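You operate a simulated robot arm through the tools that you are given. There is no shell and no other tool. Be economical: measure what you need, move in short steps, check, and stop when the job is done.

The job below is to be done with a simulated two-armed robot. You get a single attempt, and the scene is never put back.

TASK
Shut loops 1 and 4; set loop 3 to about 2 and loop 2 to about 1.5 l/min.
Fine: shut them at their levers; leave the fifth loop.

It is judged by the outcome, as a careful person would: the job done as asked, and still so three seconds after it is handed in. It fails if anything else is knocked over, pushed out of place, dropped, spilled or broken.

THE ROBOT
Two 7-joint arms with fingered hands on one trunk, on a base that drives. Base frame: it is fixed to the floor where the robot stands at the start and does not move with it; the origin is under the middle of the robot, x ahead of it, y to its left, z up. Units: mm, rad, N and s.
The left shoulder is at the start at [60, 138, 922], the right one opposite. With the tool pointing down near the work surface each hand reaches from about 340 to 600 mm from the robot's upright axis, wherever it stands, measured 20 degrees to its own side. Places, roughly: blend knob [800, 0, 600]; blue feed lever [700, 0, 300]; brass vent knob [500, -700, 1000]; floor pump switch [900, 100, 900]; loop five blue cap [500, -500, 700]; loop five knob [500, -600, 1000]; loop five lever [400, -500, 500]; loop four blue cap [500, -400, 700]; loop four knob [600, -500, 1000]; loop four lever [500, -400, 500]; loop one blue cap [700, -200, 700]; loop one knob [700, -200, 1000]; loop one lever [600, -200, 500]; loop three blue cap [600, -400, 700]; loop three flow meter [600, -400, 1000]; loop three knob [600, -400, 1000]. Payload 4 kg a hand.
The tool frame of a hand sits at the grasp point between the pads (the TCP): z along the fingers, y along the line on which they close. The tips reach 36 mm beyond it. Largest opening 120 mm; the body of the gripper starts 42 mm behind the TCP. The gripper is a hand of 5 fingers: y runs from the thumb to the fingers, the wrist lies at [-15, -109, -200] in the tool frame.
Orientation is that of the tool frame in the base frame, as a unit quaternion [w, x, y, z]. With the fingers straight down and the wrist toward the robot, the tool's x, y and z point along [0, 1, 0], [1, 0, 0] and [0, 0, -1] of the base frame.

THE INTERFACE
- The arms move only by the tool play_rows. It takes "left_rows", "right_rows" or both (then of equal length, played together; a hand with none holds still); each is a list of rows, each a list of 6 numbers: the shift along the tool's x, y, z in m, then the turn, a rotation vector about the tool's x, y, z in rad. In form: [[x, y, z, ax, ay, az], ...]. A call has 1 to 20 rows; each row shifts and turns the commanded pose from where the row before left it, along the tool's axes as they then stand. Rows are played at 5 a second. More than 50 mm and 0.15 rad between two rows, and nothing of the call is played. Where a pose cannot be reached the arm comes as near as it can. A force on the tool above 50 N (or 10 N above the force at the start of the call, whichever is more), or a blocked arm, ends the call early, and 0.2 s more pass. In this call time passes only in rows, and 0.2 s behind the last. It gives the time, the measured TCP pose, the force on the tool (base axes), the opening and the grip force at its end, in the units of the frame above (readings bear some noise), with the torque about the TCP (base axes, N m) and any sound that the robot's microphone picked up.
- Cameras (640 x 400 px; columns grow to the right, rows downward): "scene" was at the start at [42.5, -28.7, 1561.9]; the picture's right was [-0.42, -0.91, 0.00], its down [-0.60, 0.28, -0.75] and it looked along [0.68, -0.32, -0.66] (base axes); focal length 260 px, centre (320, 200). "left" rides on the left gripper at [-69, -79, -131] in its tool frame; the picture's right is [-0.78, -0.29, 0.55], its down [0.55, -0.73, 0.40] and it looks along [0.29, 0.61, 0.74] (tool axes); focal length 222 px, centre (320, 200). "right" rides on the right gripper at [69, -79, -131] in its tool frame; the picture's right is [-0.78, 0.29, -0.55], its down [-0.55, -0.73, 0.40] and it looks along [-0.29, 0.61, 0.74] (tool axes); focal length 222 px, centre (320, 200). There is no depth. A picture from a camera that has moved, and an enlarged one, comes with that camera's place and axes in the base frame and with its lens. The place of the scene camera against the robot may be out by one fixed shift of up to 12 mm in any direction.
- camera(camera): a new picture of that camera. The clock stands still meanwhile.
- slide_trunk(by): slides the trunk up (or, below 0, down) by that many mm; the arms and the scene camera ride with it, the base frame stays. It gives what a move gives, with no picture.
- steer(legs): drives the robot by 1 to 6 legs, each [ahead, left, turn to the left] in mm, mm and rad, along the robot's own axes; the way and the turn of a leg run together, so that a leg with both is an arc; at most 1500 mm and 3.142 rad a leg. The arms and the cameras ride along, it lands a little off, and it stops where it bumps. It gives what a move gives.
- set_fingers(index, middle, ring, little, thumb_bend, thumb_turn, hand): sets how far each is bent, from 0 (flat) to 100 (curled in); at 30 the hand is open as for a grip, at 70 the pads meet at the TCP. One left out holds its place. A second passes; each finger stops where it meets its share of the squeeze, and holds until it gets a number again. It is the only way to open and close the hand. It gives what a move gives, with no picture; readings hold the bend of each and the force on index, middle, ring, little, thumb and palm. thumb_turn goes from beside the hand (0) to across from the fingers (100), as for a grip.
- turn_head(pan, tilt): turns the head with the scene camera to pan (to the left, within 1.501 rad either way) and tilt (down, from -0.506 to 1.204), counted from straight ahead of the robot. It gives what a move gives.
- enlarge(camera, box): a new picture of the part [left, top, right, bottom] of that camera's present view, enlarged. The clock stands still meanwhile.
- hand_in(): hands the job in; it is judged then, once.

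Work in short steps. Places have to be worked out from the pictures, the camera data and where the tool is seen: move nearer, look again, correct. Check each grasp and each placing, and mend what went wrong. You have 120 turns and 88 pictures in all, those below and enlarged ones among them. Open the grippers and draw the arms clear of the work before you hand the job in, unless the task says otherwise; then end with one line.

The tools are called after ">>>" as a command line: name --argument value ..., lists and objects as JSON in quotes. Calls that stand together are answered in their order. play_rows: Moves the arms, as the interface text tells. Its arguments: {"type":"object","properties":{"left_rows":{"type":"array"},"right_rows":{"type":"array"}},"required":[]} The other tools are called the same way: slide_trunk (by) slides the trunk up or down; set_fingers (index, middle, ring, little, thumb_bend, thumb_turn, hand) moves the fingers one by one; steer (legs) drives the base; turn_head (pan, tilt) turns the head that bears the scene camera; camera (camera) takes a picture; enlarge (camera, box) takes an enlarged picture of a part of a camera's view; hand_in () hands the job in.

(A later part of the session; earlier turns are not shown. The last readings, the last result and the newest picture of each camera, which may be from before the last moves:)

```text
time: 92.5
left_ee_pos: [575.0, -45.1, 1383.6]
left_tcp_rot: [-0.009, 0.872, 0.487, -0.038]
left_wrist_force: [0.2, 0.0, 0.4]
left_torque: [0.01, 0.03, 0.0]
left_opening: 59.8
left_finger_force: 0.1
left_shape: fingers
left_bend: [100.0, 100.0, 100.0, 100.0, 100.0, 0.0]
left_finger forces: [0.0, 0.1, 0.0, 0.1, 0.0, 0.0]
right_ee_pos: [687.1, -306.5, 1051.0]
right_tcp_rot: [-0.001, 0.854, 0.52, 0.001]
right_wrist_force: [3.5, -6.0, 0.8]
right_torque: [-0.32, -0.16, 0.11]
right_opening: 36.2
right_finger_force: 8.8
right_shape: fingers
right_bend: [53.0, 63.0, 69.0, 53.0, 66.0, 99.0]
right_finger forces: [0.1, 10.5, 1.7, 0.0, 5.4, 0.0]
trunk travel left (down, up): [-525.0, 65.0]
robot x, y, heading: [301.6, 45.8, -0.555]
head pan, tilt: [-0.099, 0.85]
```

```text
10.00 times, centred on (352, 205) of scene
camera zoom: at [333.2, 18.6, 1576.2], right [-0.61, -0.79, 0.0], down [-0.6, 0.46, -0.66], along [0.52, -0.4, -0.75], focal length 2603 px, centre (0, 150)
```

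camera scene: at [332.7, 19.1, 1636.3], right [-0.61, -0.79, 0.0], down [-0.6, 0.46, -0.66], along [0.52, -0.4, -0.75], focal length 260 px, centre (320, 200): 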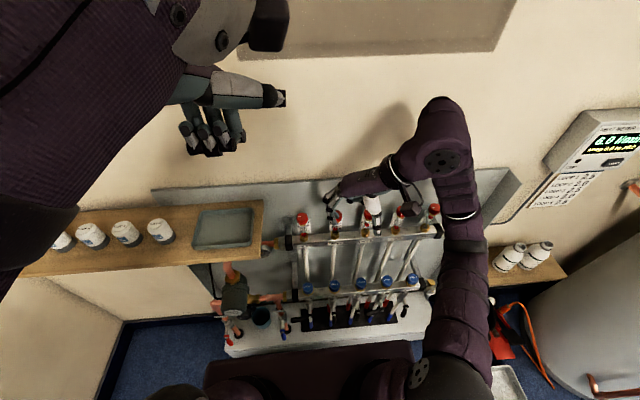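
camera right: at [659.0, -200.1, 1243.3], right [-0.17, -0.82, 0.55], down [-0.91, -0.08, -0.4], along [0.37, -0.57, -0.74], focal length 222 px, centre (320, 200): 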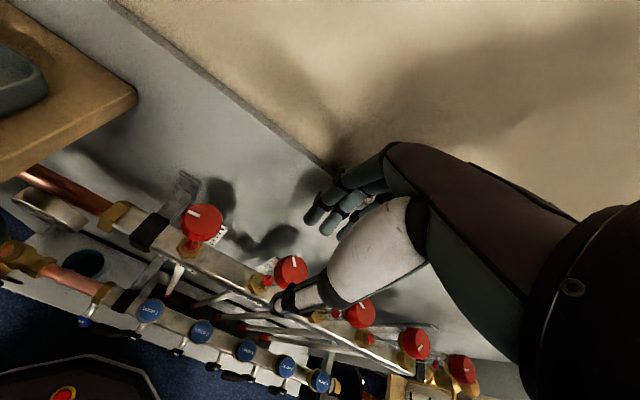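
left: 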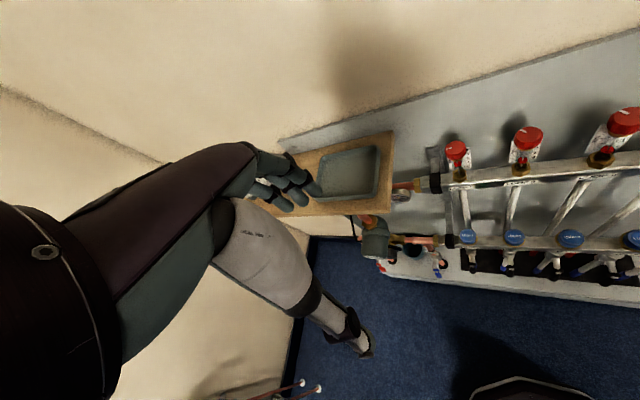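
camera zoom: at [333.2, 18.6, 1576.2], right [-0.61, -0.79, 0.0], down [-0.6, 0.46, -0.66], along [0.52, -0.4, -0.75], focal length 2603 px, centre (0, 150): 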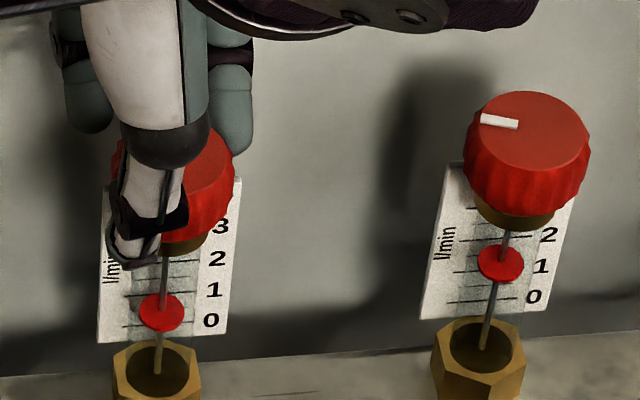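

Loop 2 float is at about 1.5. Releasing and lifting, then re-read.

>>> set_fingers --hand "right" --middle 53 --ring 53 --thumb_bend 46

>>> play_rows --right_rows '[[0, 0, -0.02, 0, 0, 0], [0, 0, -0.025, 0, 0, 0], [0, 0, -0.02, 0, 0, 0]]'

>>> enlarge --camera "scene" --box '[320, 185, 384, 225]'

```text
time: 93.5
left_ee_pos: [575.7, -45.5, 1383.4]
left_tcp_rot: [-0.008, 0.872, 0.488, -0.038]
left_wrist_force: [-1.2, 0.6, 0.0]
left_torque: [-0.01, 0.0, -0.02]
left_opening: 59.9
left_finger_force: 0.1
left_shape: fingers
left_bend: [100.0, 100.0, 100.0, 100.0, 100.0, 0.0]
left_finger forces: [0.1, 0.0, 0.1, 0.0, 0.0, 0.0]
right_ee_pos: [687.0, -304.6, 1051.3]
right_tcp_rot: [-0.001, 0.854, 0.52, 0.0]
right_wrist_force: [-0.3, -0.1, 0.3]
right_torque: [0.02, 0.0, -0.01]
right_opening: 60.9
right_finger_force: 0.1
right_shape: fingers
right_bend: [53.0, 53.0, 53.0, 53.0, 46.0, 97.0]
right_finger forces: [0.1, 0.0, 0.0, 0.1, 0.0, 0.0]
trunk travel left (down, up): [-525.0, 65.0]
robot x, y, heading: [302.6, 45.4, -0.558]
head pan, tilt: [-0.099, 0.85]
```

```text
time: 94.3
left_ee_pos: [575.2, -44.6, 1383.0]
left_tcp_rot: [-0.008, 0.872, 0.488, -0.039]
left_wrist_force: [0.1, 0.3, 0.1]
left_torque: [-0.02, 0.01, -0.01]
left_opening: 59.8
left_finger_force: 0.0
left_shape: fingers
left_bend: [100.0, 100.0, 100.0, 100.0, 100.0, 0.0]
left_finger forces: [0.1, 0.0, 0.0, 0.1, 0.1, 0.0]
right_ee_pos: [687.6, -304.2, 1115.3]
right_tcp_rot: [-0.002, 0.854, 0.52, 0.001]
right_wrist_force: [-0.3, -0.1, 0.1]
right_torque: [0.01, 0.0, 0.02]
right_opening: 61.4
right_finger_force: 0.1
right_shape: fingers
right_bend: [53.0, 53.0, 53.0, 53.0, 46.0, 97.0]
right_finger forces: [0.0, 0.0, 0.0, 0.0, 0.0, 0.1]
trunk travel left (down, up): [-525.0, 65.0]
robot x, y, heading: [300.2, 43.9, -0.552]
head pan, tilt: [-0.099, 0.85]
```

```text
10.00 times, centred on (352, 205) of scene
camera zoom: at [332.6, 19.4, 1576.2], right [-0.61, -0.79, 0.0], down [-0.6, 0.46, -0.66], along [0.52, -0.4, -0.75], focal length 2603 px, centre (0, 150)
```

zoom: 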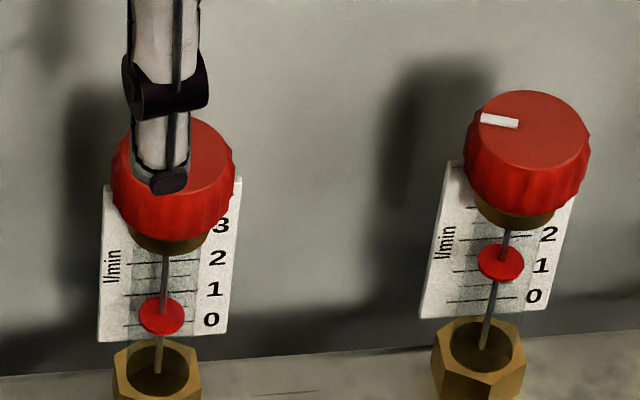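

Loop 2 is at about 1.3–1.4 and loop 3 at ~2.25. I'll ease loop 3 down a little next (same clean grip, offset by one pitch), which also lifts loop 2 slightly; then I'll take a level reading.

>>> play_rows --right_rows '[[-0.0338, -0.0028, 0, 0, 0, 0], [-0.0338, -0.0028, 0, 0, 0, 0], [-0.0338, -0.0028, 0, 0, 0, 0], [0, 0, 0, 0, 0, -0.14], [0, 0, 0, 0, 0, -0.14], [0, 0, 0, 0, 0, -0.14]]'

>>> camera --camera "right"

```text
time: 95.7
left_ee_pos: [576.1, -45.0, 1383.9]
left_tcp_rot: [-0.009, 0.872, 0.488, -0.038]
left_wrist_force: [1.1, 0.2, -0.1]
left_torque: [0.01, 0.01, -0.01]
left_opening: 59.8
left_finger_force: 0.1
left_shape: fingers
left_bend: [100.0, 100.0, 100.0, 100.0, 100.0, 0.0]
left_finger forces: [0.0, 0.0, 0.0, 0.0, 0.1, 0.0]
right_ee_pos: [635.5, -391.4, 1115.4]
right_tcp_rot: [-0.001, 0.727, 0.687, 0.0]
right_wrist_force: [0.0, -0.5, -0.2]
right_torque: [-0.01, -0.02, 0.02]
right_opening: 61.5
right_finger_force: 0.0
right_shape: fingers
right_bend: [53.0, 53.0, 53.0, 53.0, 46.0, 97.0]
right_finger forces: [0.1, 0.0, 0.0, 0.1, 0.0, 0.0]
trunk travel left (down, up): [-525.0, 65.0]
robot x, y, heading: [302.2, 43.0, -0.556]
head pan, tilt: [-0.099, 0.85]
```

```text
16 pictures are left
camera right: at [558.3, -318.0, 1246.9], right [0.25, -0.8, 0.55], down [-0.76, -0.51, -0.4], along [0.6, -0.32, -0.74], focal length 222 px, centre (320, 200)
```

right: 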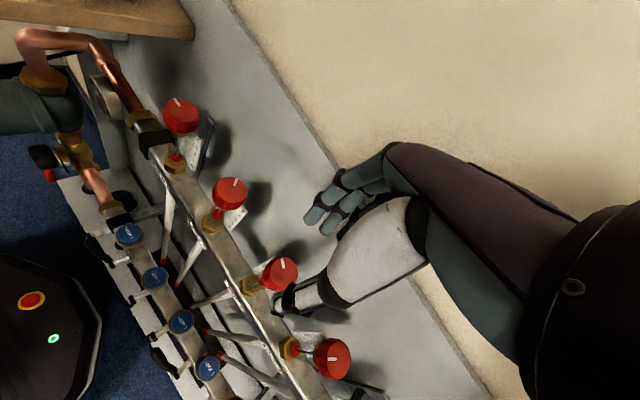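

Well centred. Descend, grip, turn 0.22 rad clockwise, read.

>>> play_rows --right_rows '[[0, 0, 0.02, 0, 0, 0], [0, 0, 0.025, 0, 0, 0], [0, 0, 0.02, 0, 0, 0]]'

>>> set_fingers --hand "right" --middle 70 --ring 70 --thumb_bend 70

>>> play_rows --right_rows '[[0, 0.0004, 0, 0, 0, 0.075], [0, 0.0004, 0, 0, 0, 0.075], [0, 0.0004, 0, 0, 0, 0.07]]'

>>> enlarge --camera "scene" --box '[320, 185, 384, 225]'

```text
time: 96.5
left_ee_pos: [575.5, -44.3, 1382.8]
left_tcp_rot: [-0.009, 0.873, 0.487, -0.038]
left_wrist_force: [0.0, -0.1, -0.3]
left_torque: [-0.01, -0.03, 0.01]
left_opening: 59.9
left_finger_force: 0.1
left_shape: fingers
left_bend: [100.0, 100.0, 100.0, 100.0, 100.0, 0.0]
left_finger forces: [0.1, 0.0, 0.0, 0.1, 0.0, 0.1]
right_ee_pos: [632.7, -389.2, 1050.1]
right_tcp_rot: [-0.001, 0.727, 0.686, 0.0]
right_wrist_force: [-1.2, 1.4, 0.3]
right_torque: [-0.04, -0.09, -0.01]
right_opening: 61.4
right_finger_force: 0.9
right_shape: fingers
right_bend: [53.0, 53.0, 54.0, 53.0, 46.0, 97.0]
right_finger forces: [0.0, 0.0, 2.0, 0.0, 0.0, 0.1]
trunk travel left (down, up): [-525.0, 65.0]
robot x, y, heading: [301.3, 44.6, -0.557]
head pan, tilt: [-0.099, 0.85]
```

```text
time: 97.5
left_ee_pos: [574.6, -46.7, 1383.3]
left_tcp_rot: [-0.009, 0.872, 0.487, -0.038]
left_wrist_force: [-0.1, 0.3, 0.6]
left_torque: [-0.04, -0.02, 0.0]
left_opening: 59.7
left_finger_force: 0.2
left_shape: fingers
left_bend: [100.0, 100.0, 100.0, 100.0, 100.0, 0.0]
left_finger forces: [0.0, 0.0, 0.0, 0.0, 0.1, 0.0]
right_ee_pos: [634.2, -391.7, 1050.7]
right_tcp_rot: [0.0, 0.727, 0.687, 0.001]
right_wrist_force: [-2.2, -1.6, -2.2]
right_torque: [-0.06, 0.01, -0.01]
right_opening: 39.6
right_finger_force: 7.4
right_shape: fingers
right_bend: [53.0, 65.0, 70.0, 53.0, 64.0, 98.0]
right_finger forces: [0.0, 6.7, 0.0, 0.0, 8.7, 0.0]
trunk travel left (down, up): [-525.0, 65.0]
robot x, y, heading: [297.8, 42.6, -0.553]
head pan, tilt: [-0.099, 0.85]
```

```text
time: 98.3
left_ee_pos: [574.8, -46.4, 1384.1]
left_tcp_rot: [-0.01, 0.872, 0.487, -0.038]
left_wrist_force: [-0.2, 0.4, 0.0]
left_torque: [-0.01, 0.0, 0.02]
left_opening: 59.9
left_finger_force: 0.1
left_shape: fingers
left_bend: [100.0, 100.0, 100.0, 100.0, 100.0, 0.0]
left_finger forces: [0.0, 0.0, 0.1, 0.1, 0.0, 0.0]
right_ee_pos: [635.6, -390.4, 1051.1]
right_tcp_rot: [-0.001, 0.799, 0.602, 0.001]
right_wrist_force: [-0.8, -3.1, -1.7]
right_torque: [-0.06, -0.05, 0.02]
right_opening: 38.6
right_finger_force: 6.9
right_shape: fingers
right_bend: [53.0, 65.0, 70.0, 53.0, 65.0, 98.0]
right_finger forces: [0.0, 7.4, 0.3, 0.0, 6.6, 0.0]
trunk travel left (down, up): [-525.0, 65.0]
robot x, y, heading: [300.7, 48.5, -0.562]
head pan, tilt: [-0.099, 0.85]
```

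```text
10.00 times, centred on (352, 205) of scene
camera zoom: at [332.8, 18.9, 1576.2], right [-0.61, -0.79, 0.0], down [-0.6, 0.46, -0.66], along [0.52, -0.4, -0.75], focal length 2603 px, centre (0, 150)
```

zoom: 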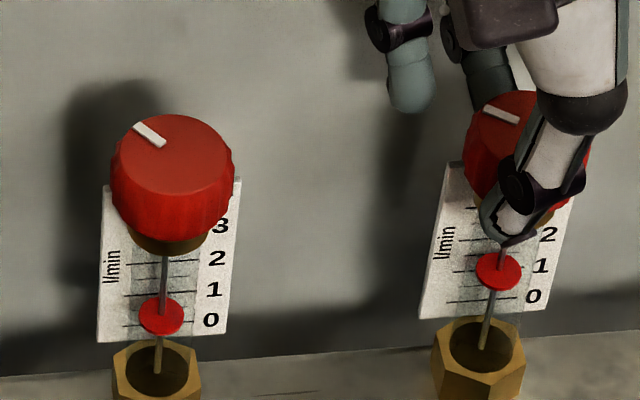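

Loop 3 down ~0.25, now around 2.0–2.2. I release, lift, retract the hand, back off the base and lower the trunk for a level reading.

>>> set_fingers --hand "right" --middle 53 --ring 53 --thumb_bend 46

>>> play_rows --right_rows '[[0, 0, -0.02, 0, 0, 0], [0, 0, -0.025, 0, 0, 0], [0, 0, -0.025, 0, 0, 0], [0.01, -0.035, 0, 0, 0, 0.1], [0, -0.035, 0, 0, 0, 0.1], [0, -0.035, 0, 0, 0, 0.1], [0, -0.035, 0, 0, 0, 0]]'

>>> steer --legs '[[-150, 0, 0]]'

>>> slide_trunk --by -520

>>> turn_head --pan -0.25 --tilt 0.15

>>> camera --camera "scene"

```text
time: 99.3
left_ee_pos: [573.8, -45.7, 1383.7]
left_tcp_rot: [-0.009, 0.873, 0.487, -0.038]
left_wrist_force: [0.7, 0.6, -1.0]
left_torque: [0.04, -0.02, -0.02]
left_opening: 59.7
left_finger_force: 0.0
left_shape: fingers
left_bend: [100.0, 100.0, 100.0, 100.0, 100.0, 0.0]
left_finger forces: [0.1, 0.0, 0.0, 0.1, 0.0, 0.0]
right_ee_pos: [634.7, -390.5, 1051.2]
right_tcp_rot: [-0.001, 0.798, 0.603, 0.0]
right_wrist_force: [0.3, -0.2, -0.3]
right_torque: [-0.03, -0.01, 0.05]
right_opening: 61.1
right_finger_force: 0.1
right_shape: fingers
right_bend: [53.0, 53.0, 53.0, 53.0, 46.0, 97.0]
right_finger forces: [0.0, 0.2, 0.0, 0.1, 0.0, 0.0]
trunk travel left (down, up): [-525.0, 65.0]
robot x, y, heading: [300.9, 45.2, -0.557]
head pan, tilt: [-0.099, 0.85]
```

```text
time: 100.9
left_ee_pos: [573.8, -46.2, 1383.5]
left_tcp_rot: [-0.009, 0.872, 0.488, -0.039]
left_wrist_force: [-0.1, 0.2, 0.0]
left_torque: [-0.01, 0.03, -0.01]
left_opening: 59.7
left_finger_force: 0.1
left_shape: fingers
left_bend: [100.0, 100.0, 100.0, 100.0, 100.0, 0.0]
left_finger forces: [0.1, 0.0, 0.1, 0.0, 0.0, 0.1]
right_ee_pos: [509.9, -323.1, 1118.5]
right_tcp_rot: [-0.001, 0.88, 0.475, 0.001]
right_wrist_force: [0.3, 0.6, -0.1]
right_torque: [-0.02, 0.02, 0.0]
right_opening: 61.3
right_finger_force: 0.0
right_shape: fingers
right_bend: [53.0, 53.0, 53.0, 53.0, 46.0, 97.0]
right_finger forces: [0.1, 0.0, 0.0, 0.0, 0.1, 0.1]
trunk travel left (down, up): [-525.0, 65.0]
robot x, y, heading: [301.7, 42.9, -0.556]
head pan, tilt: [-0.099, 0.85]
```

```text
time: 102.3
left_ee_pos: [442.6, 35.9, 1383.5]
left_tcp_rot: [-0.009, 0.873, 0.487, -0.037]
left_wrist_force: [0.2, 0.1, -0.4]
left_torque: [-0.01, -0.01, 0.04]
left_opening: 59.8
left_finger_force: 0.1
left_shape: fingers
left_bend: [100.0, 100.0, 100.0, 100.0, 100.0, 0.0]
left_finger forces: [0.0, 0.0, 0.1, 0.1, 0.0, 0.0]
right_ee_pos: [378.7, -242.3, 1119.3]
right_tcp_rot: [0.0, 0.879, 0.477, 0.0]
right_wrist_force: [-0.8, 0.4, 0.3]
right_torque: [-0.03, 0.0, -0.01]
right_opening: 61.4
right_finger_force: 0.0
right_shape: fingers
right_bend: [53.0, 53.0, 53.0, 53.0, 46.0, 97.0]
right_finger forces: [0.0, 0.0, 0.1, 0.1, 0.0, 0.0]
trunk travel left (down, up): [-525.0, 65.0]
robot x, y, heading: [168.2, 127.2, -0.554]
head pan, tilt: [-0.099, 0.85]
```

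```text
refused: -520 is not a number from -400 to 400
```

```text
time: 103.3
left_ee_pos: [445.5, 35.5, 1382.2]
left_tcp_rot: [-0.009, 0.872, 0.488, -0.038]
left_wrist_force: [0.3, -0.1, 0.6]
left_torque: [0.01, 0.0, 0.04]
left_opening: 60.0
left_finger_force: 0.0
left_shape: fingers
left_bend: [100.0, 100.0, 100.0, 100.0, 100.0, 0.0]
left_finger forces: [0.1, 0.0, 0.0, 0.1, 0.1, 0.0]
right_ee_pos: [380.4, -243.5, 1119.1]
right_tcp_rot: [-0.001, 0.879, 0.477, 0.001]
right_wrist_force: [-0.3, -0.5, -0.3]
right_torque: [0.03, 0.0, 0.0]
right_opening: 61.4
right_finger_force: 0.0
right_shape: fingers
right_bend: [53.0, 53.0, 53.0, 53.0, 46.0, 97.0]
right_finger forces: [0.0, 0.1, 0.1, 0.0, 0.0, 0.0]
trunk travel left (down, up): [-525.0, 65.0]
robot x, y, heading: [169.3, 124.7, -0.552]
head pan, tilt: [-0.25, 0.15]
```

```text
14 pictures are left
camera scene: at [205.1, 80.6, 1638.5], right [-0.72, -0.69, 0.0], down [-0.1, 0.11, -0.99], along [0.69, -0.71, -0.15], focal length 260 px, centre (320, 200)
```

scene: 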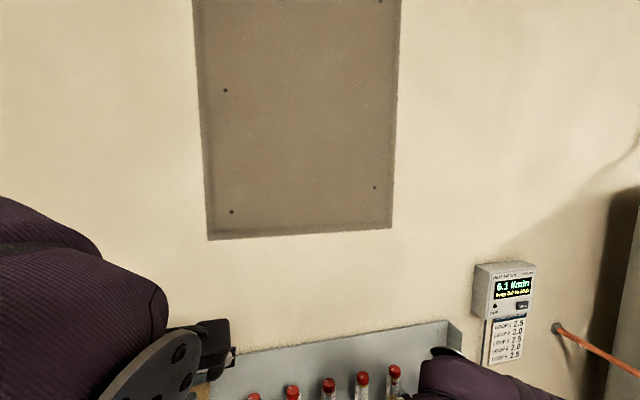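

The slide is limited to 400 per call; doing it in two moves.

>>> slide_trunk --by -400

>>> slide_trunk --by -120

>>> turn_head --pan -0.25 --tilt 0.2

>>> camera --camera "scene"

```text
time: 107.2
left_ee_pos: [444.7, 35.9, 983.1]
left_tcp_rot: [-0.009, 0.872, 0.488, -0.038]
left_wrist_force: [0.3, -0.3, 0.9]
left_torque: [0.01, -0.01, -0.05]
left_opening: 59.9
left_finger_force: 0.1
left_shape: fingers
left_bend: [100.0, 100.0, 100.0, 100.0, 100.0, 0.0]
left_finger forces: [0.0, 0.0, 0.0, 0.0, 0.0, 0.1]
right_ee_pos: [379.9, -242.8, 718.6]
right_tcp_rot: [-0.002, 0.879, 0.476, 0.0]
right_wrist_force: [0.9, -0.6, -0.2]
right_torque: [0.02, 0.0, -0.01]
right_opening: 61.4
right_finger_force: 0.0
right_shape: fingers
right_bend: [53.0, 53.0, 53.0, 53.0, 46.0, 97.0]
right_finger forces: [0.0, 0.0, 0.0, 0.1, 0.0, 0.0]
trunk travel left (down, up): [-125.0, 465.0]
robot x, y, heading: [169.5, 124.5, -0.559]
head pan, tilt: [-0.25, 0.15]
```

```text
time: 108.7
left_ee_pos: [446.1, 35.7, 861.7]
left_tcp_rot: [-0.008, 0.872, 0.487, -0.039]
left_wrist_force: [0.5, -0.9, -0.3]
left_torque: [0.0, 0.0, 0.04]
left_opening: 59.8
left_finger_force: 0.0
left_shape: fingers
left_bend: [100.0, 100.0, 100.0, 100.0, 100.0, 0.0]
left_finger forces: [0.0, 0.0, 0.1, 0.0, 0.2, 0.0]
right_ee_pos: [380.0, -243.2, 598.6]
right_tcp_rot: [-0.001, 0.879, 0.477, 0.0]
right_wrist_force: [-0.1, 0.2, 0.0]
right_torque: [0.01, 0.01, 0.0]
right_opening: 61.3
right_finger_force: 0.1
right_shape: fingers
right_bend: [53.0, 53.0, 53.0, 53.0, 46.0, 97.0]
right_finger forces: [0.0, 0.0, 0.0, 0.1, 0.0, 0.0]
trunk travel left (down, up): [-5.0, 585.0]
robot x, y, heading: [169.5, 127.5, -0.551]
head pan, tilt: [-0.25, 0.15]
```

```text
time: 109.3
left_ee_pos: [445.9, 35.1, 863.2]
left_tcp_rot: [-0.009, 0.872, 0.487, -0.038]
left_wrist_force: [0.1, 0.4, -0.4]
left_torque: [0.0, 0.0, 0.0]
left_opening: 59.7
left_finger_force: 0.1
left_shape: fingers
left_bend: [100.0, 100.0, 100.0, 100.0, 100.0, 0.0]
left_finger forces: [0.0, 0.1, 0.0, 0.1, 0.0, 0.0]
right_ee_pos: [379.6, -243.7, 598.9]
right_tcp_rot: [-0.001, 0.879, 0.477, 0.001]
right_wrist_force: [0.0, -0.2, 0.9]
right_torque: [0.01, 0.0, -0.01]
right_opening: 61.0
right_finger_force: 0.0
right_shape: fingers
right_bend: [53.0, 53.0, 53.0, 53.0, 46.0, 97.0]
right_finger forces: [0.0, 0.0, 0.0, 0.0, 0.0, 0.0]
trunk travel left (down, up): [-5.0, 585.0]
robot x, y, heading: [170.7, 124.8, -0.559]
head pan, tilt: [-0.25, 0.201]
```

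```text
13 pictures are left
camera scene: at [205.3, 80.3, 1113.9], right [-0.72, -0.69, 0.0], down [-0.14, 0.14, -0.98], along [0.68, -0.71, -0.2], focal length 260 px, centre (320, 200)
```

scene: 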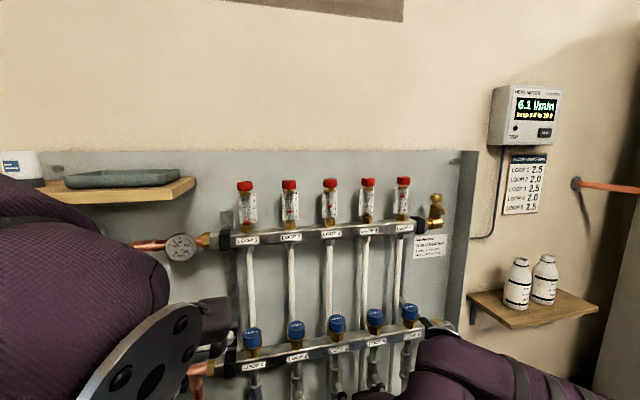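

Good near-level view (total 6.1). Zooming onto the floats.

>>> enlarge --camera "scene" --box '[230, 170, 422, 246]'

>>> enlarge --camera "scene" --box '[272, 172, 352, 236]'

```text
3.33 times, centred on (326, 208) of scene
camera zoom: at [205.3, 80.3, 1113.9], right [-0.72, -0.69, 0.0], down [-0.14, 0.14, -0.98], along [0.68, -0.71, -0.2], focal length 868 px, centre (300, 173)
```

zoom: 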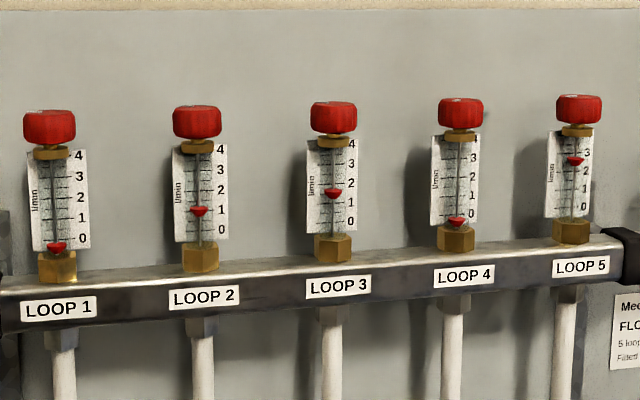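

```text
6.25 times, centred on (312, 204) of scene
camera zoom: at [205.3, 80.3, 1113.9], right [-0.72, -0.69, 0.0], down [-0.14, 0.14, -0.98], along [0.68, -0.71, -0.2], focal length 1627 px, centre (370, 175)
```

zoom: 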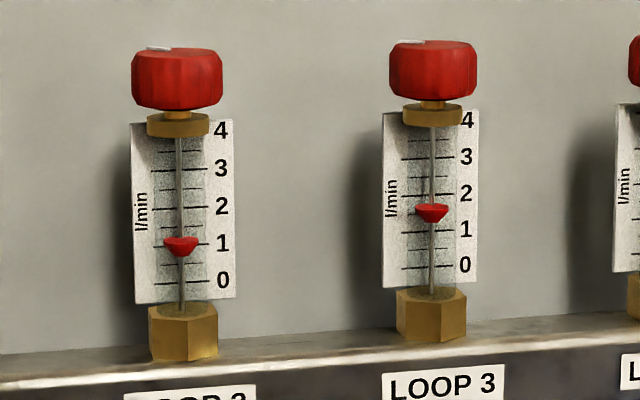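

Level reading (with ~0.2 zero offset, sums to 6.1): loop 2 ≈1.35, loop 3 ≈1.9–1.95, loops 1 and 4 at 0. I'll nudge loop 2 up ~0.15, so I return to the knob posture.

>>> slide_trunk --by 400

>>> slide_trunk --by 120

>>> steer --legs '[[152, 0, 0]]'

>>> turn_head --pan -0.1 --tilt 0.85

```text
time: 113.1
left_ee_pos: [444.5, 35.6, 1263.2]
left_tcp_rot: [-0.009, 0.872, 0.487, -0.038]
left_wrist_force: [0.1, 0.0, 0.0]
left_torque: [0.0, 0.0, 0.02]
left_opening: 59.9
left_finger_force: 0.0
left_shape: fingers
left_bend: [100.0, 100.0, 100.0, 100.0, 100.0, 0.0]
left_finger forces: [0.0, 0.0, 0.0, 0.0, 0.1, 0.1]
right_ee_pos: [380.2, -244.1, 998.0]
right_tcp_rot: [-0.001, 0.879, 0.477, 0.0]
right_wrist_force: [-0.2, 0.3, -0.6]
right_torque: [0.0, 0.03, 0.0]
right_opening: 61.4
right_finger_force: 0.2
right_shape: fingers
right_bend: [53.0, 53.0, 53.0, 53.0, 46.0, 97.0]
right_finger forces: [0.0, 0.1, 0.0, 0.1, 0.0, 0.0]
trunk travel left (down, up): [-405.0, 185.0]
robot x, y, heading: [170.1, 127.5, -0.555]
head pan, tilt: [-0.25, 0.201]
```

```text
time: 114.6
left_ee_pos: [446.8, 35.3, 1382.2]
left_tcp_rot: [-0.009, 0.872, 0.487, -0.037]
left_wrist_force: [-1.0, -0.2, -0.5]
left_torque: [0.0, 0.01, 0.05]
left_opening: 59.9
left_finger_force: 0.1
left_shape: fingers
left_bend: [100.0, 100.0, 100.0, 100.0, 100.0, 0.0]
left_finger forces: [0.0, 0.1, 0.0, 0.1, 0.1, 0.0]
right_ee_pos: [379.2, -242.8, 1119.2]
right_tcp_rot: [-0.002, 0.879, 0.476, 0.0]
right_wrist_force: [-0.8, 0.2, -0.6]
right_torque: [0.01, 0.02, -0.03]
right_opening: 61.5
right_finger_force: 0.0
right_shape: fingers
right_bend: [53.0, 53.0, 53.0, 53.0, 46.0, 97.0]
right_finger forces: [0.0, 0.1, 0.1, 0.1, 0.1, 0.1]
trunk travel left (down, up): [-525.0, 65.0]
robot x, y, heading: [169.4, 128.5, -0.556]
head pan, tilt: [-0.25, 0.201]
```

```text
time: 116.0
left_ee_pos: [576.7, -45.2, 1383.0]
left_tcp_rot: [-0.01, 0.872, 0.488, -0.039]
left_wrist_force: [0.1, 0.5, 0.7]
left_torque: [-0.02, 0.04, -0.03]
left_opening: 59.6
left_finger_force: 0.0
left_shape: fingers
left_bend: [100.0, 100.0, 100.0, 100.0, 100.0, 0.0]
left_finger forces: [0.1, 0.0, 0.0, 0.0, 0.1, 0.0]
right_ee_pos: [510.6, -322.9, 1118.0]
right_tcp_rot: [-0.001, 0.879, 0.477, 0.0]
right_wrist_force: [-0.2, -0.2, 0.1]
right_torque: [0.02, 0.05, -0.02]
right_opening: 61.2
right_finger_force: 0.1
right_shape: fingers
right_bend: [53.0, 53.0, 53.0, 53.0, 46.0, 97.0]
right_finger forces: [0.0, 0.1, 0.0, 0.1, 0.0, 0.1]
trunk travel left (down, up): [-525.0, 65.0]
robot x, y, heading: [297.8, 45.9, -0.552]
head pan, tilt: [-0.25, 0.201]
```

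```text
time: 117.0
left_ee_pos: [575.3, -44.2, 1383.6]
left_tcp_rot: [-0.009, 0.872, 0.488, -0.037]
left_wrist_force: [0.2, -0.3, 0.1]
left_torque: [0.02, -0.01, 0.01]
left_opening: 59.7
left_finger_force: 0.1
left_shape: fingers
left_bend: [100.0, 100.0, 100.0, 100.0, 100.0, 0.0]
left_finger forces: [0.1, 0.1, 0.0, 0.0, 0.1, 0.1]
right_ee_pos: [509.9, -321.9, 1119.1]
right_tcp_rot: [-0.001, 0.879, 0.477, 0.001]
right_wrist_force: [0.6, -0.1, -0.2]
right_torque: [0.01, 0.0, -0.01]
right_opening: 61.3
right_finger_force: 0.1
right_shape: fingers
right_bend: [53.0, 53.0, 53.0, 53.0, 46.0, 97.0]
right_finger forces: [0.0, 0.1, 0.0, 0.0, 0.1, 0.1]
trunk travel left (down, up): [-525.0, 65.0]
robot x, y, heading: [298.4, 45.1, -0.547]
head pan, tilt: [-0.099, 0.85]
```

Base is back within ~2 mm. Moving over knob 2 (target 687, -305.5) with ~15° yaw, then a hand-camera check.

>>> play_rows --right_rows '[[0.0277, 0.0348, 0, 0, 0, 0], [0.0277, 0.0348, 0, 0, 0, 0], [0.0277, 0.0348, 0, 0, 0, 0], [0.0275, 0.0348, 0, 0, 0, 0], [0, 0, 0, 0, 0, -0.14], [0, 0, 0, 0, 0, -0.14]]'

>>> camera --camera "right"

>>> enlarge --camera "scene" --box '[320, 185, 384, 225]'

```text
time: 118.5
left_ee_pos: [576.3, -43.8, 1383.5]
left_tcp_rot: [-0.009, 0.872, 0.488, -0.038]
left_wrist_force: [0.2, -1.6, -0.5]
left_torque: [0.07, 0.0, -0.01]
left_opening: 59.7
left_finger_force: 0.0
left_shape: fingers
left_bend: [100.0, 100.0, 100.0, 100.0, 100.0, 0.0]
left_finger forces: [0.0, 0.0, 0.0, 0.0, 0.0, 0.1]
right_ee_pos: [686.8, -304.3, 1119.3]
right_tcp_rot: [-0.002, 0.803, 0.597, 0.001]
right_wrist_force: [-0.1, 0.3, -0.6]
right_torque: [0.02, 0.03, 0.02]
right_opening: 61.7
right_finger_force: 0.1
right_shape: fingers
right_bend: [53.0, 53.0, 53.0, 53.0, 46.0, 97.0]
right_finger forces: [0.0, 0.1, 0.0, 0.1, 0.0, 0.1]
trunk travel left (down, up): [-525.0, 65.0]
robot x, y, heading: [299.6, 42.9, -0.551]
head pan, tilt: [-0.099, 0.85]
```

```text
10 pictures are left
camera right: at [630.9, -215.8, 1250.9], right [0.05, -0.84, 0.55], down [-0.86, -0.31, -0.4], along [0.5, -0.45, -0.74], focal length 222 px, centre (320, 200)
```

right: 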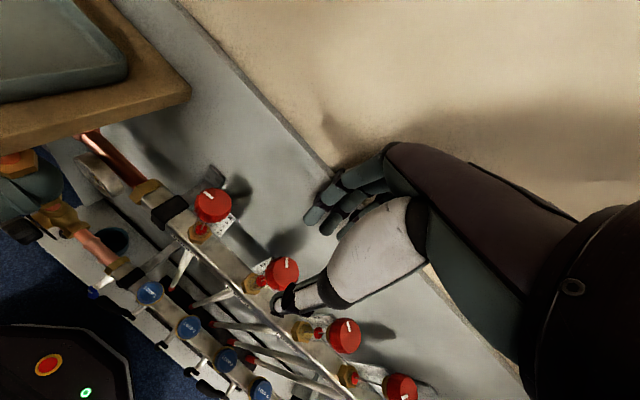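

```text
10.00 times, centred on (352, 205) of scene
camera zoom: at [332.3, 19.9, 1576.2], right [-0.61, -0.79, 0.0], down [-0.6, 0.46, -0.66], along [0.52, -0.4, -0.75], focal length 2603 px, centre (0, 150)
```

zoom: 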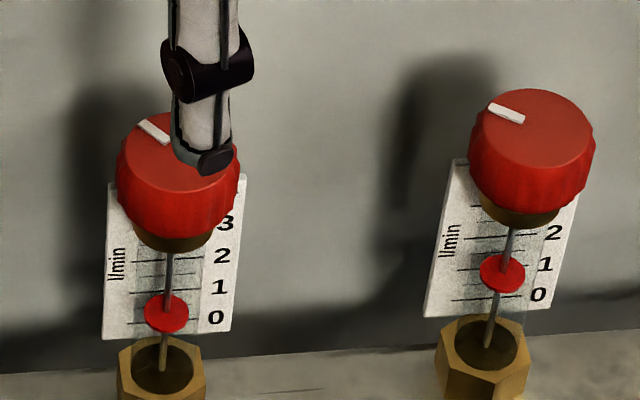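

Well placed. Descend, grip, turn 0.18 rad counter-clockwise, and read.

>>> play_rows --right_rows '[[0, 0, 0.022, 0, 0, 0], [0, 0, 0.025, 0, 0, 0], [0, 0, 0.021, 0, 0, 0]]'

>>> set_fingers --hand "right" --middle 70 --ring 70 --thumb_bend 70

>>> play_rows --right_rows '[[0, -0.0004, 0, 0, 0, -0.06], [0, -0.0004, 0, 0, 0, -0.06], [0, -0.0004, 0, 0, 0, -0.06]]'

>>> enlarge --camera "scene" --box '[320, 185, 384, 225]'

```text
time: 119.2
left_ee_pos: [574.3, -44.1, 1383.8]
left_tcp_rot: [-0.009, 0.872, 0.488, -0.038]
left_wrist_force: [0.7, 0.5, 0.9]
left_torque: [0.01, -0.01, 0.0]
left_opening: 60.0
left_finger_force: 0.1
left_shape: fingers
left_bend: [100.0, 100.0, 100.0, 100.0, 100.0, 0.0]
left_finger forces: [0.0, 0.0, 0.0, 0.0, 0.1, 0.0]
right_ee_pos: [687.0, -304.5, 1051.0]
right_tcp_rot: [0.0, 0.803, 0.596, 0.001]
right_wrist_force: [0.7, 0.1, 0.2]
right_torque: [-0.01, -0.06, 0.0]
right_opening: 61.5
right_finger_force: 0.1
right_shape: fingers
right_bend: [53.0, 53.0, 53.0, 53.0, 46.0, 97.0]
right_finger forces: [0.0, 0.1, 0.0, 0.0, 0.0, 0.0]
trunk travel left (down, up): [-525.0, 65.0]
robot x, y, heading: [299.7, 41.5, -0.551]
head pan, tilt: [-0.099, 0.85]
```

```text
time: 120.2
left_ee_pos: [575.1, -43.1, 1383.6]
left_tcp_rot: [-0.009, 0.871, 0.489, -0.038]
left_wrist_force: [0.2, 0.4, 0.6]
left_torque: [0.01, 0.04, -0.01]
left_opening: 59.8
left_finger_force: 0.0
left_shape: fingers
left_bend: [100.0, 100.0, 100.0, 100.0, 100.0, 0.0]
left_finger forces: [0.0, 0.0, 0.0, 0.0, 0.1, 0.0]
right_ee_pos: [687.3, -305.6, 1052.3]
right_tcp_rot: [-0.001, 0.804, 0.595, 0.001]
right_wrist_force: [2.0, -2.8, 0.8]
right_torque: [-0.15, -0.15, 0.03]
right_opening: 36.5
right_finger_force: 8.2
right_shape: fingers
right_bend: [53.0, 64.0, 69.0, 53.0, 65.0, 98.0]
right_finger forces: [0.0, 9.2, 1.0, 0.0, 6.3, 0.0]
trunk travel left (down, up): [-525.0, 65.0]
robot x, y, heading: [300.7, 47.4, -0.555]
head pan, tilt: [-0.099, 0.85]
```

```text
time: 121.0
left_ee_pos: [574.7, -44.1, 1383.7]
left_tcp_rot: [-0.009, 0.872, 0.488, -0.038]
left_wrist_force: [0.0, 0.1, 0.0]
left_torque: [0.01, 0.03, -0.03]
left_opening: 60.0
left_finger_force: 0.0
left_shape: fingers
left_bend: [100.0, 100.0, 100.0, 100.0, 100.0, 0.0]
left_finger forces: [0.0, 0.0, 0.2, 0.0, 0.0, 0.0]
right_ee_pos: [684.7, -304.4, 1050.0]
right_tcp_rot: [-0.001, 0.746, 0.666, 0.001]
right_wrist_force: [3.4, -2.5, 4.0]
right_torque: [-0.13, -0.13, 0.01]
right_opening: 36.0
right_finger_force: 8.4
right_shape: fingers
right_bend: [53.0, 64.0, 69.0, 53.0, 66.0, 98.0]
right_finger forces: [0.0, 9.6, 0.8, 0.1, 6.7, 0.0]
trunk travel left (down, up): [-525.0, 65.0]
robot x, y, heading: [297.1, 41.4, -0.557]
head pan, tilt: [-0.099, 0.85]
```

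```text
10.00 times, centred on (352, 205) of scene
camera zoom: at [332.0, 19.9, 1576.3], right [-0.61, -0.79, 0.0], down [-0.6, 0.46, -0.66], along [0.52, -0.4, -0.75], focal length 2603 px, centre (0, 150)
```

zoom: 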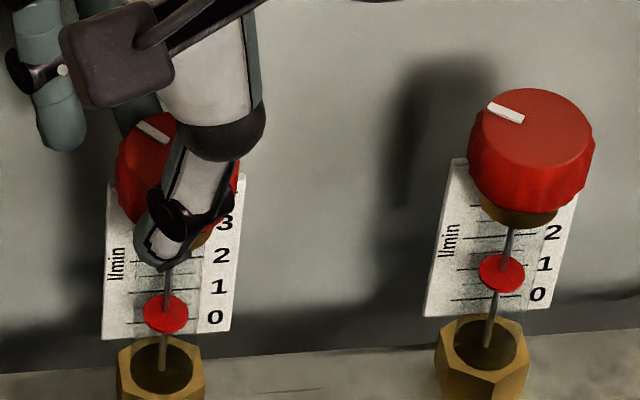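

No change yet (closing slack and a small clockwise nudge). Another 0.18 rad.

>>> play_rows --right_rows '[[0, -0.0004, 0, 0, 0, -0.06], [0, -0.0004, 0, 0, 0, -0.06], [0, -0.0004, 0, 0, 0, -0.06], [0, 0, 0, 0, 0, 0], [0, 0, 0, 0, 0, 0]]'

>>> enlarge --camera "scene" --box '[320, 185, 384, 225]'

```text
time: 122.2
left_ee_pos: [575.7, -43.5, 1383.0]
left_tcp_rot: [-0.009, 0.872, 0.488, -0.038]
left_wrist_force: [-0.5, -0.4, -0.1]
left_torque: [0.02, -0.02, -0.01]
left_opening: 60.0
left_finger_force: 0.1
left_shape: fingers
left_bend: [100.0, 100.0, 100.0, 100.0, 100.0, 0.0]
left_finger forces: [0.1, 0.0, 0.0, 0.0, 0.1, 0.0]
right_ee_pos: [684.1, -305.8, 1051.8]
right_tcp_rot: [0.0, 0.684, 0.729, 0.0]
right_wrist_force: [1.9, -0.2, 4.0]
right_torque: [-0.02, -0.05, -0.04]
right_opening: 35.8
right_finger_force: 8.0
right_shape: fingers
right_bend: [53.0, 64.0, 70.0, 53.0, 66.0, 98.0]
right_finger forces: [0.0, 8.1, 0.4, 0.0, 7.7, 0.0]
trunk travel left (down, up): [-525.0, 65.0]
robot x, y, heading: [300.4, 49.7, -0.555]
head pan, tilt: [-0.099, 0.85]
```

```text
10.00 times, centred on (352, 205) of scene
camera zoom: at [331.8, 20.2, 1576.3], right [-0.61, -0.79, 0.0], down [-0.6, 0.46, -0.66], along [0.52, -0.4, -0.75], focal length 2603 px, centre (0, 150)
```

zoom: 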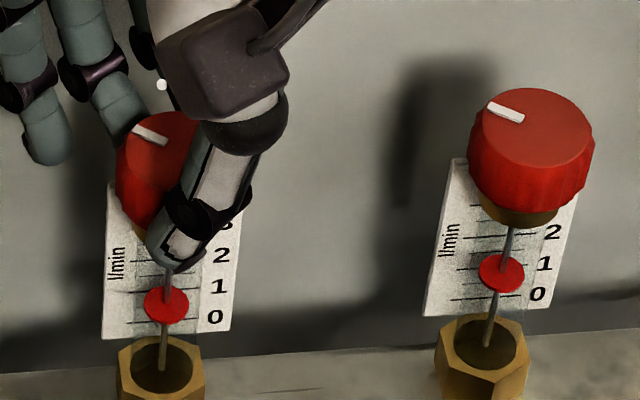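

Loop 2 rose to ~1.55. Releasing, lifting and checking.

>>> set_fingers --hand "right" --middle 53 --ring 53 --thumb_bend 46

>>> play_rows --right_rows '[[0, 0, -0.02, 0, 0, 0], [0, 0, -0.025, 0, 0, 0], [0, 0, -0.025, 0, 0, 0], [0, -0.035, 0, 0, 0, 0.1], [0, -0.035, 0, 0, 0, 0.1], [0, -0.035, 0, 0, 0, 0.1], [0, -0.035, 0, 0, 0, 0.1]]'

>>> enlarge --camera "scene" --box '[320, 185, 384, 225]'

```text
time: 123.2
left_ee_pos: [574.9, -44.3, 1383.9]
left_tcp_rot: [-0.008, 0.872, 0.488, -0.038]
left_wrist_force: [0.4, 0.4, -0.1]
left_torque: [0.0, -0.03, 0.02]
left_opening: 59.9
left_finger_force: 0.1
left_shape: fingers
left_bend: [100.0, 100.0, 100.0, 100.0, 100.0, 0.0]
left_finger forces: [0.0, 0.0, 0.0, 0.0, 0.0, 0.0]
right_ee_pos: [685.8, -304.0, 1051.3]
right_tcp_rot: [-0.001, 0.684, 0.73, 0.0]
right_wrist_force: [-0.1, -1.0, 0.8]
right_torque: [0.01, -0.02, 0.0]
right_opening: 61.2
right_finger_force: 0.2
right_shape: fingers
right_bend: [53.0, 53.0, 53.0, 53.0, 46.0, 97.0]
right_finger forces: [0.1, 0.1, 0.1, 0.0, 0.1, 0.0]
trunk travel left (down, up): [-525.0, 65.0]
robot x, y, heading: [299.6, 44.6, -0.549]
head pan, tilt: [-0.099, 0.85]
```

```text
time: 124.8
left_ee_pos: [574.3, -43.0, 1383.7]
left_tcp_rot: [-0.01, 0.872, 0.488, -0.038]
left_wrist_force: [-0.2, -0.6, 0.0]
left_torque: [0.03, 0.0, -0.01]
left_opening: 59.7
left_finger_force: 0.1
left_shape: fingers
left_bend: [100.0, 100.0, 100.0, 100.0, 100.0, 0.0]
left_finger forces: [0.0, 0.0, 0.1, 0.0, 0.1, 0.1]
right_ee_pos: [544.1, -291.2, 1121.5]
right_tcp_rot: [-0.001, 0.815, 0.579, 0.0]
right_wrist_force: [-1.2, -0.5, -0.6]
right_torque: [0.01, 0.0, 0.0]
right_opening: 61.4
right_finger_force: 0.0
right_shape: fingers
right_bend: [53.0, 53.0, 53.0, 53.0, 46.0, 97.0]
right_finger forces: [0.0, 0.0, 0.0, 0.0, 0.0, 0.0]
trunk travel left (down, up): [-525.0, 65.0]
robot x, y, heading: [298.2, 50.2, -0.55]
head pan, tilt: [-0.099, 0.85]
```

```text
10.00 times, centred on (352, 205) of scene
camera zoom: at [331.3, 20.2, 1576.3], right [-0.61, -0.79, 0.0], down [-0.6, 0.46, -0.66], along [0.52, -0.4, -0.75], focal length 2603 px, centre (0, 150)
```

zoom: 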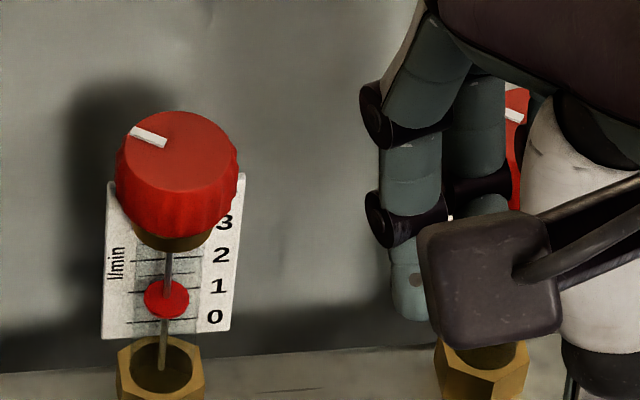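

The float kept rising after release (it lags), to perhaps 1.7. I'll take another settled level reading before deciding.

>>> steer --legs '[[-150, 0, 0]]'

>>> slide_trunk --by -400

>>> slide_trunk --by -120

>>> turn_head --pan -0.25 --tilt 0.2

>>> enlarge --camera "scene" --box '[230, 170, 422, 246]'

```text
time: 126.2
left_ee_pos: [441.7, 37.6, 1384.3]
left_tcp_rot: [-0.008, 0.873, 0.486, -0.038]
left_wrist_force: [0.4, 0.3, 1.1]
left_torque: [0.01, -0.04, -0.01]
left_opening: 59.7
left_finger_force: 0.0
left_shape: fingers
left_bend: [100.0, 100.0, 100.0, 100.0, 100.0, 0.0]
left_finger forces: [0.1, 0.0, 0.0, 0.0, 0.1, 0.0]
right_ee_pos: [410.4, -208.9, 1122.6]
right_tcp_rot: [0.0, 0.816, 0.577, 0.0]
right_wrist_force: [-0.4, 0.1, 0.2]
right_torque: [-0.01, -0.02, 0.03]
right_opening: 61.1
right_finger_force: 0.1
right_shape: fingers
right_bend: [53.0, 53.0, 53.0, 53.0, 46.0, 97.0]
right_finger forces: [0.0, 0.0, 0.1, 0.1, 0.0, 0.1]
trunk travel left (down, up): [-525.0, 65.0]
robot x, y, heading: [171.2, 131.5, -0.558]
head pan, tilt: [-0.099, 0.85]
```

```text
time: 130.1
left_ee_pos: [442.0, 37.0, 983.7]
left_tcp_rot: [-0.009, 0.873, 0.486, -0.038]
left_wrist_force: [0.1, 0.2, -0.7]
left_torque: [-0.03, -0.01, 0.01]
left_opening: 59.7
left_finger_force: 0.0
left_shape: fingers
left_bend: [100.0, 100.0, 100.0, 100.0, 100.0, 0.0]
left_finger forces: [0.0, 0.0, 0.0, 0.0, 0.0, 0.0]
right_ee_pos: [411.1, -210.3, 721.2]
right_tcp_rot: [-0.001, 0.817, 0.577, 0.0]
right_wrist_force: [-0.6, 0.6, 0.3]
right_torque: [0.02, 0.01, 0.02]
right_opening: 61.3
right_finger_force: 0.1
right_shape: fingers
right_bend: [53.0, 53.0, 53.0, 53.0, 46.0, 97.0]
right_finger forces: [0.0, 0.0, 0.0, 0.0, 0.0, 0.0]
trunk travel left (down, up): [-125.0, 465.0]
robot x, y, heading: [169.2, 129.8, -0.557]
head pan, tilt: [-0.099, 0.85]
```

```text
time: 131.6
left_ee_pos: [442.5, 37.9, 862.7]
left_tcp_rot: [-0.008, 0.873, 0.486, -0.038]
left_wrist_force: [-1.3, -0.1, -0.5]
left_torque: [-0.02, 0.05, -0.01]
left_opening: 60.0
left_finger_force: 0.1
left_shape: fingers
left_bend: [100.0, 100.0, 100.0, 100.0, 100.0, 0.0]
left_finger forces: [0.1, 0.1, 0.0, 0.0, 0.1, 0.0]
right_ee_pos: [411.2, -210.4, 603.0]
right_tcp_rot: [0.0, 0.816, 0.578, 0.001]
right_wrist_force: [-0.6, 0.0, -0.4]
right_torque: [0.02, -0.01, -0.01]
right_opening: 61.2
right_finger_force: 0.1
right_shape: fingers
right_bend: [53.0, 53.0, 53.0, 53.0, 46.0, 97.0]
right_finger forces: [0.1, 0.0, 0.0, 0.0, 0.0, 0.0]
trunk travel left (down, up): [-5.0, 585.0]
robot x, y, heading: [172.3, 126.5, -0.558]
head pan, tilt: [-0.099, 0.85]
```

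```text
time: 132.6
left_ee_pos: [442.3, 35.9, 863.8]
left_tcp_rot: [-0.009, 0.873, 0.486, -0.038]
left_wrist_force: [0.3, 0.5, 0.5]
left_torque: [0.01, 0.02, -0.03]
left_opening: 59.9
left_finger_force: 0.0
left_shape: fingers
left_bend: [100.0, 100.0, 100.0, 100.0, 100.0, 0.0]
left_finger forces: [0.1, 0.0, 0.0, 0.0, 0.0, 0.0]
right_ee_pos: [412.2, -211.3, 601.8]
right_tcp_rot: [-0.001, 0.816, 0.577, 0.001]
right_wrist_force: [-0.7, 0.0, 0.1]
right_torque: [0.01, 0.02, 0.03]
right_opening: 61.3
right_finger_force: 0.1
right_shape: fingers
right_bend: [53.0, 53.0, 53.0, 53.0, 46.0, 97.0]
right_finger forces: [0.0, 0.0, 0.0, 0.0, 0.0, 0.0]
trunk travel left (down, up): [-5.0, 585.0]
robot x, y, heading: [168.2, 127.8, -0.554]
head pan, tilt: [-0.25, 0.201]
```

```text
3.33 times, centred on (326, 208) of scene
camera zoom: at [202.2, 82.3, 1113.8], right [-0.72, -0.69, 0.0], down [-0.14, 0.14, -0.98], along [0.68, -0.71, -0.2], focal length 868 px, centre (300, 173)
```

zoom: 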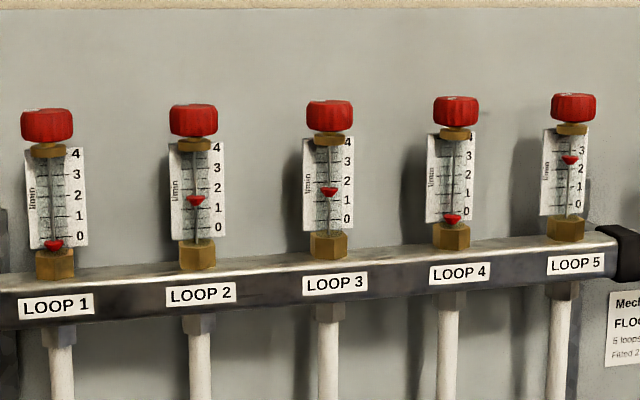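

Settled: loop 2 ≈1.8, loop 3 ≈1.9. I go back once more and turn knob 2 down about 0.3, waiting for the float to settle this time.

>>> slide_trunk --by 400

>>> slide_trunk --by 120

>>> steer --legs '[[152, 0, 0]]'

>>> turn_head --pan -0.1 --tilt 0.85

```text
time: 136.4
left_ee_pos: [442.4, 36.4, 1263.2]
left_tcp_rot: [-0.009, 0.873, 0.486, -0.038]
left_wrist_force: [-0.4, -0.1, 0.6]
left_torque: [0.06, 0.0, 0.01]
left_opening: 59.9
left_finger_force: 0.1
left_shape: fingers
left_bend: [100.0, 100.0, 100.0, 100.0, 100.0, 0.0]
left_finger forces: [0.0, 0.1, 0.0, 0.0, 0.0, 0.0]
right_ee_pos: [411.0, -211.4, 1002.3]
right_tcp_rot: [-0.001, 0.816, 0.577, 0.0]
right_wrist_force: [-0.1, 0.2, 0.1]
right_torque: [-0.01, 0.0, -0.02]
right_opening: 61.4
right_finger_force: 0.1
right_shape: fingers
right_bend: [53.0, 53.0, 53.0, 53.0, 46.0, 97.0]
right_finger forces: [0.0, 0.1, 0.0, 0.0, 0.0, 0.0]
trunk travel left (down, up): [-405.0, 185.0]
robot x, y, heading: [169.9, 123.7, -0.561]
head pan, tilt: [-0.25, 0.201]
```

```text
time: 137.9
left_ee_pos: [442.2, 36.8, 1382.9]
left_tcp_rot: [-0.009, 0.873, 0.485, -0.038]
left_wrist_force: [-0.6, -0.2, 0.0]
left_torque: [0.0, 0.0, 0.03]
left_opening: 59.8
left_finger_force: 0.0
left_shape: fingers
left_bend: [100.0, 100.0, 100.0, 100.0, 100.0, 0.0]
left_finger forces: [0.0, 0.0, 0.0, 0.0, 0.1, 0.1]
right_ee_pos: [411.3, -211.3, 1122.2]
right_tcp_rot: [-0.001, 0.816, 0.578, 0.0]
right_wrist_force: [0.3, 0.2, 0.6]
right_torque: [-0.02, -0.01, 0.01]
right_opening: 61.3
right_finger_force: 0.0
right_shape: fingers
right_bend: [53.0, 53.0, 53.0, 53.0, 46.0, 97.0]
right_finger forces: [0.0, 0.1, 0.0, 0.0, 0.0, 0.1]
trunk travel left (down, up): [-525.0, 65.0]
robot x, y, heading: [169.7, 124.2, -0.561]
head pan, tilt: [-0.25, 0.201]
```

```text
time: 139.3
left_ee_pos: [571.6, -44.8, 1384.1]
left_tcp_rot: [-0.009, 0.873, 0.486, -0.038]
left_wrist_force: [0.2, 0.2, -1.3]
left_torque: [0.03, 0.05, -0.01]
left_opening: 60.2
left_finger_force: 0.1
left_shape: fingers
left_bend: [100.0, 100.0, 100.0, 100.0, 100.0, 0.0]
left_finger forces: [0.0, 0.0, 0.0, 0.1, 0.0, 0.0]
right_ee_pos: [541.5, -293.4, 1121.5]
right_tcp_rot: [-0.001, 0.817, 0.577, 0.0]
right_wrist_force: [-0.4, -0.3, 0.2]
right_torque: [0.0, 0.04, -0.04]
right_opening: 61.4
right_finger_force: 0.0
right_shape: fingers
right_bend: [53.0, 53.0, 53.0, 53.0, 46.0, 97.0]
right_finger forces: [0.0, 0.0, 0.0, 0.1, 0.0, 0.0]
trunk travel left (down, up): [-525.0, 65.0]
robot x, y, heading: [294.4, 45.5, -0.559]
head pan, tilt: [-0.25, 0.201]
```

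```text
time: 140.3
left_ee_pos: [571.5, -43.6, 1382.9]
left_tcp_rot: [-0.009, 0.873, 0.486, -0.038]
left_wrist_force: [-0.2, 0.3, -0.5]
left_torque: [0.0, -0.02, 0.0]
left_opening: 60.1
left_finger_force: 0.1
left_shape: fingers
left_bend: [100.0, 100.0, 100.0, 100.0, 100.0, 0.0]
left_finger forces: [0.0, 0.0, 0.0, 0.0, 0.1, 0.0]
right_ee_pos: [539.5, -291.5, 1121.5]
right_tcp_rot: [0.0, 0.817, 0.577, 0.001]
right_wrist_force: [-0.6, 0.5, 0.2]
right_torque: [0.0, 0.03, -0.04]
right_opening: 61.4
right_finger_force: 0.1
right_shape: fingers
right_bend: [53.0, 53.0, 53.0, 53.0, 46.0, 97.0]
right_finger forces: [0.0, 0.1, 0.0, 0.1, 0.0, 0.1]
trunk travel left (down, up): [-525.0, 65.0]
robot x, y, heading: [293.7, 45.3, -0.56]
head pan, tilt: [-0.099, 0.85]
```

Moving over knob 2 at yaw ~34° and descending to grip height.

>>> play_rows --right_rows '[[0.0091, 0.0355, 0, 0, 0, 0], [0.0091, 0.0355, 0, 0, 0, 0], [0.0091, 0.0355, 0, 0, 0, 0], [0.0091, 0.0353, 0, 0, 0, 0], [0, 0, 0, 0, 0, -0.125], [0, 0, 0, 0, 0, -0.125], [0, 0, 0, 0, 0, -0.12], [0, 0, 0, 0, 0, 0]]'

```text
time: 142.2
left_ee_pos: [571.8, -43.5, 1384.1]
left_tcp_rot: [-0.009, 0.873, 0.486, -0.038]
left_wrist_force: [0.6, 0.4, 0.1]
left_torque: [0.02, -0.02, 0.0]
left_opening: 59.9
left_finger_force: 0.1
left_shape: fingers
left_bend: [100.0, 100.0, 100.0, 100.0, 100.0, 0.0]
left_finger forces: [0.1, 0.0, 0.1, 0.0, 0.0, 0.0]
right_ee_pos: [686.9, -304.8, 1121.7]
right_tcp_rot: [0.0, 0.696, 0.718, 0.001]
right_wrist_force: [0.7, 0.3, 0.0]
right_torque: [0.0, -0.02, 0.0]
right_opening: 61.4
right_finger_force: 0.1
right_shape: fingers
right_bend: [53.0, 53.0, 53.0, 53.0, 46.0, 97.0]
right_finger forces: [0.0, 0.0, 0.1, 0.0, 0.0, 0.0]
trunk travel left (down, up): [-525.0, 65.0]
robot x, y, heading: [296.0, 42.7, -0.559]
head pan, tilt: [-0.099, 0.85]
```

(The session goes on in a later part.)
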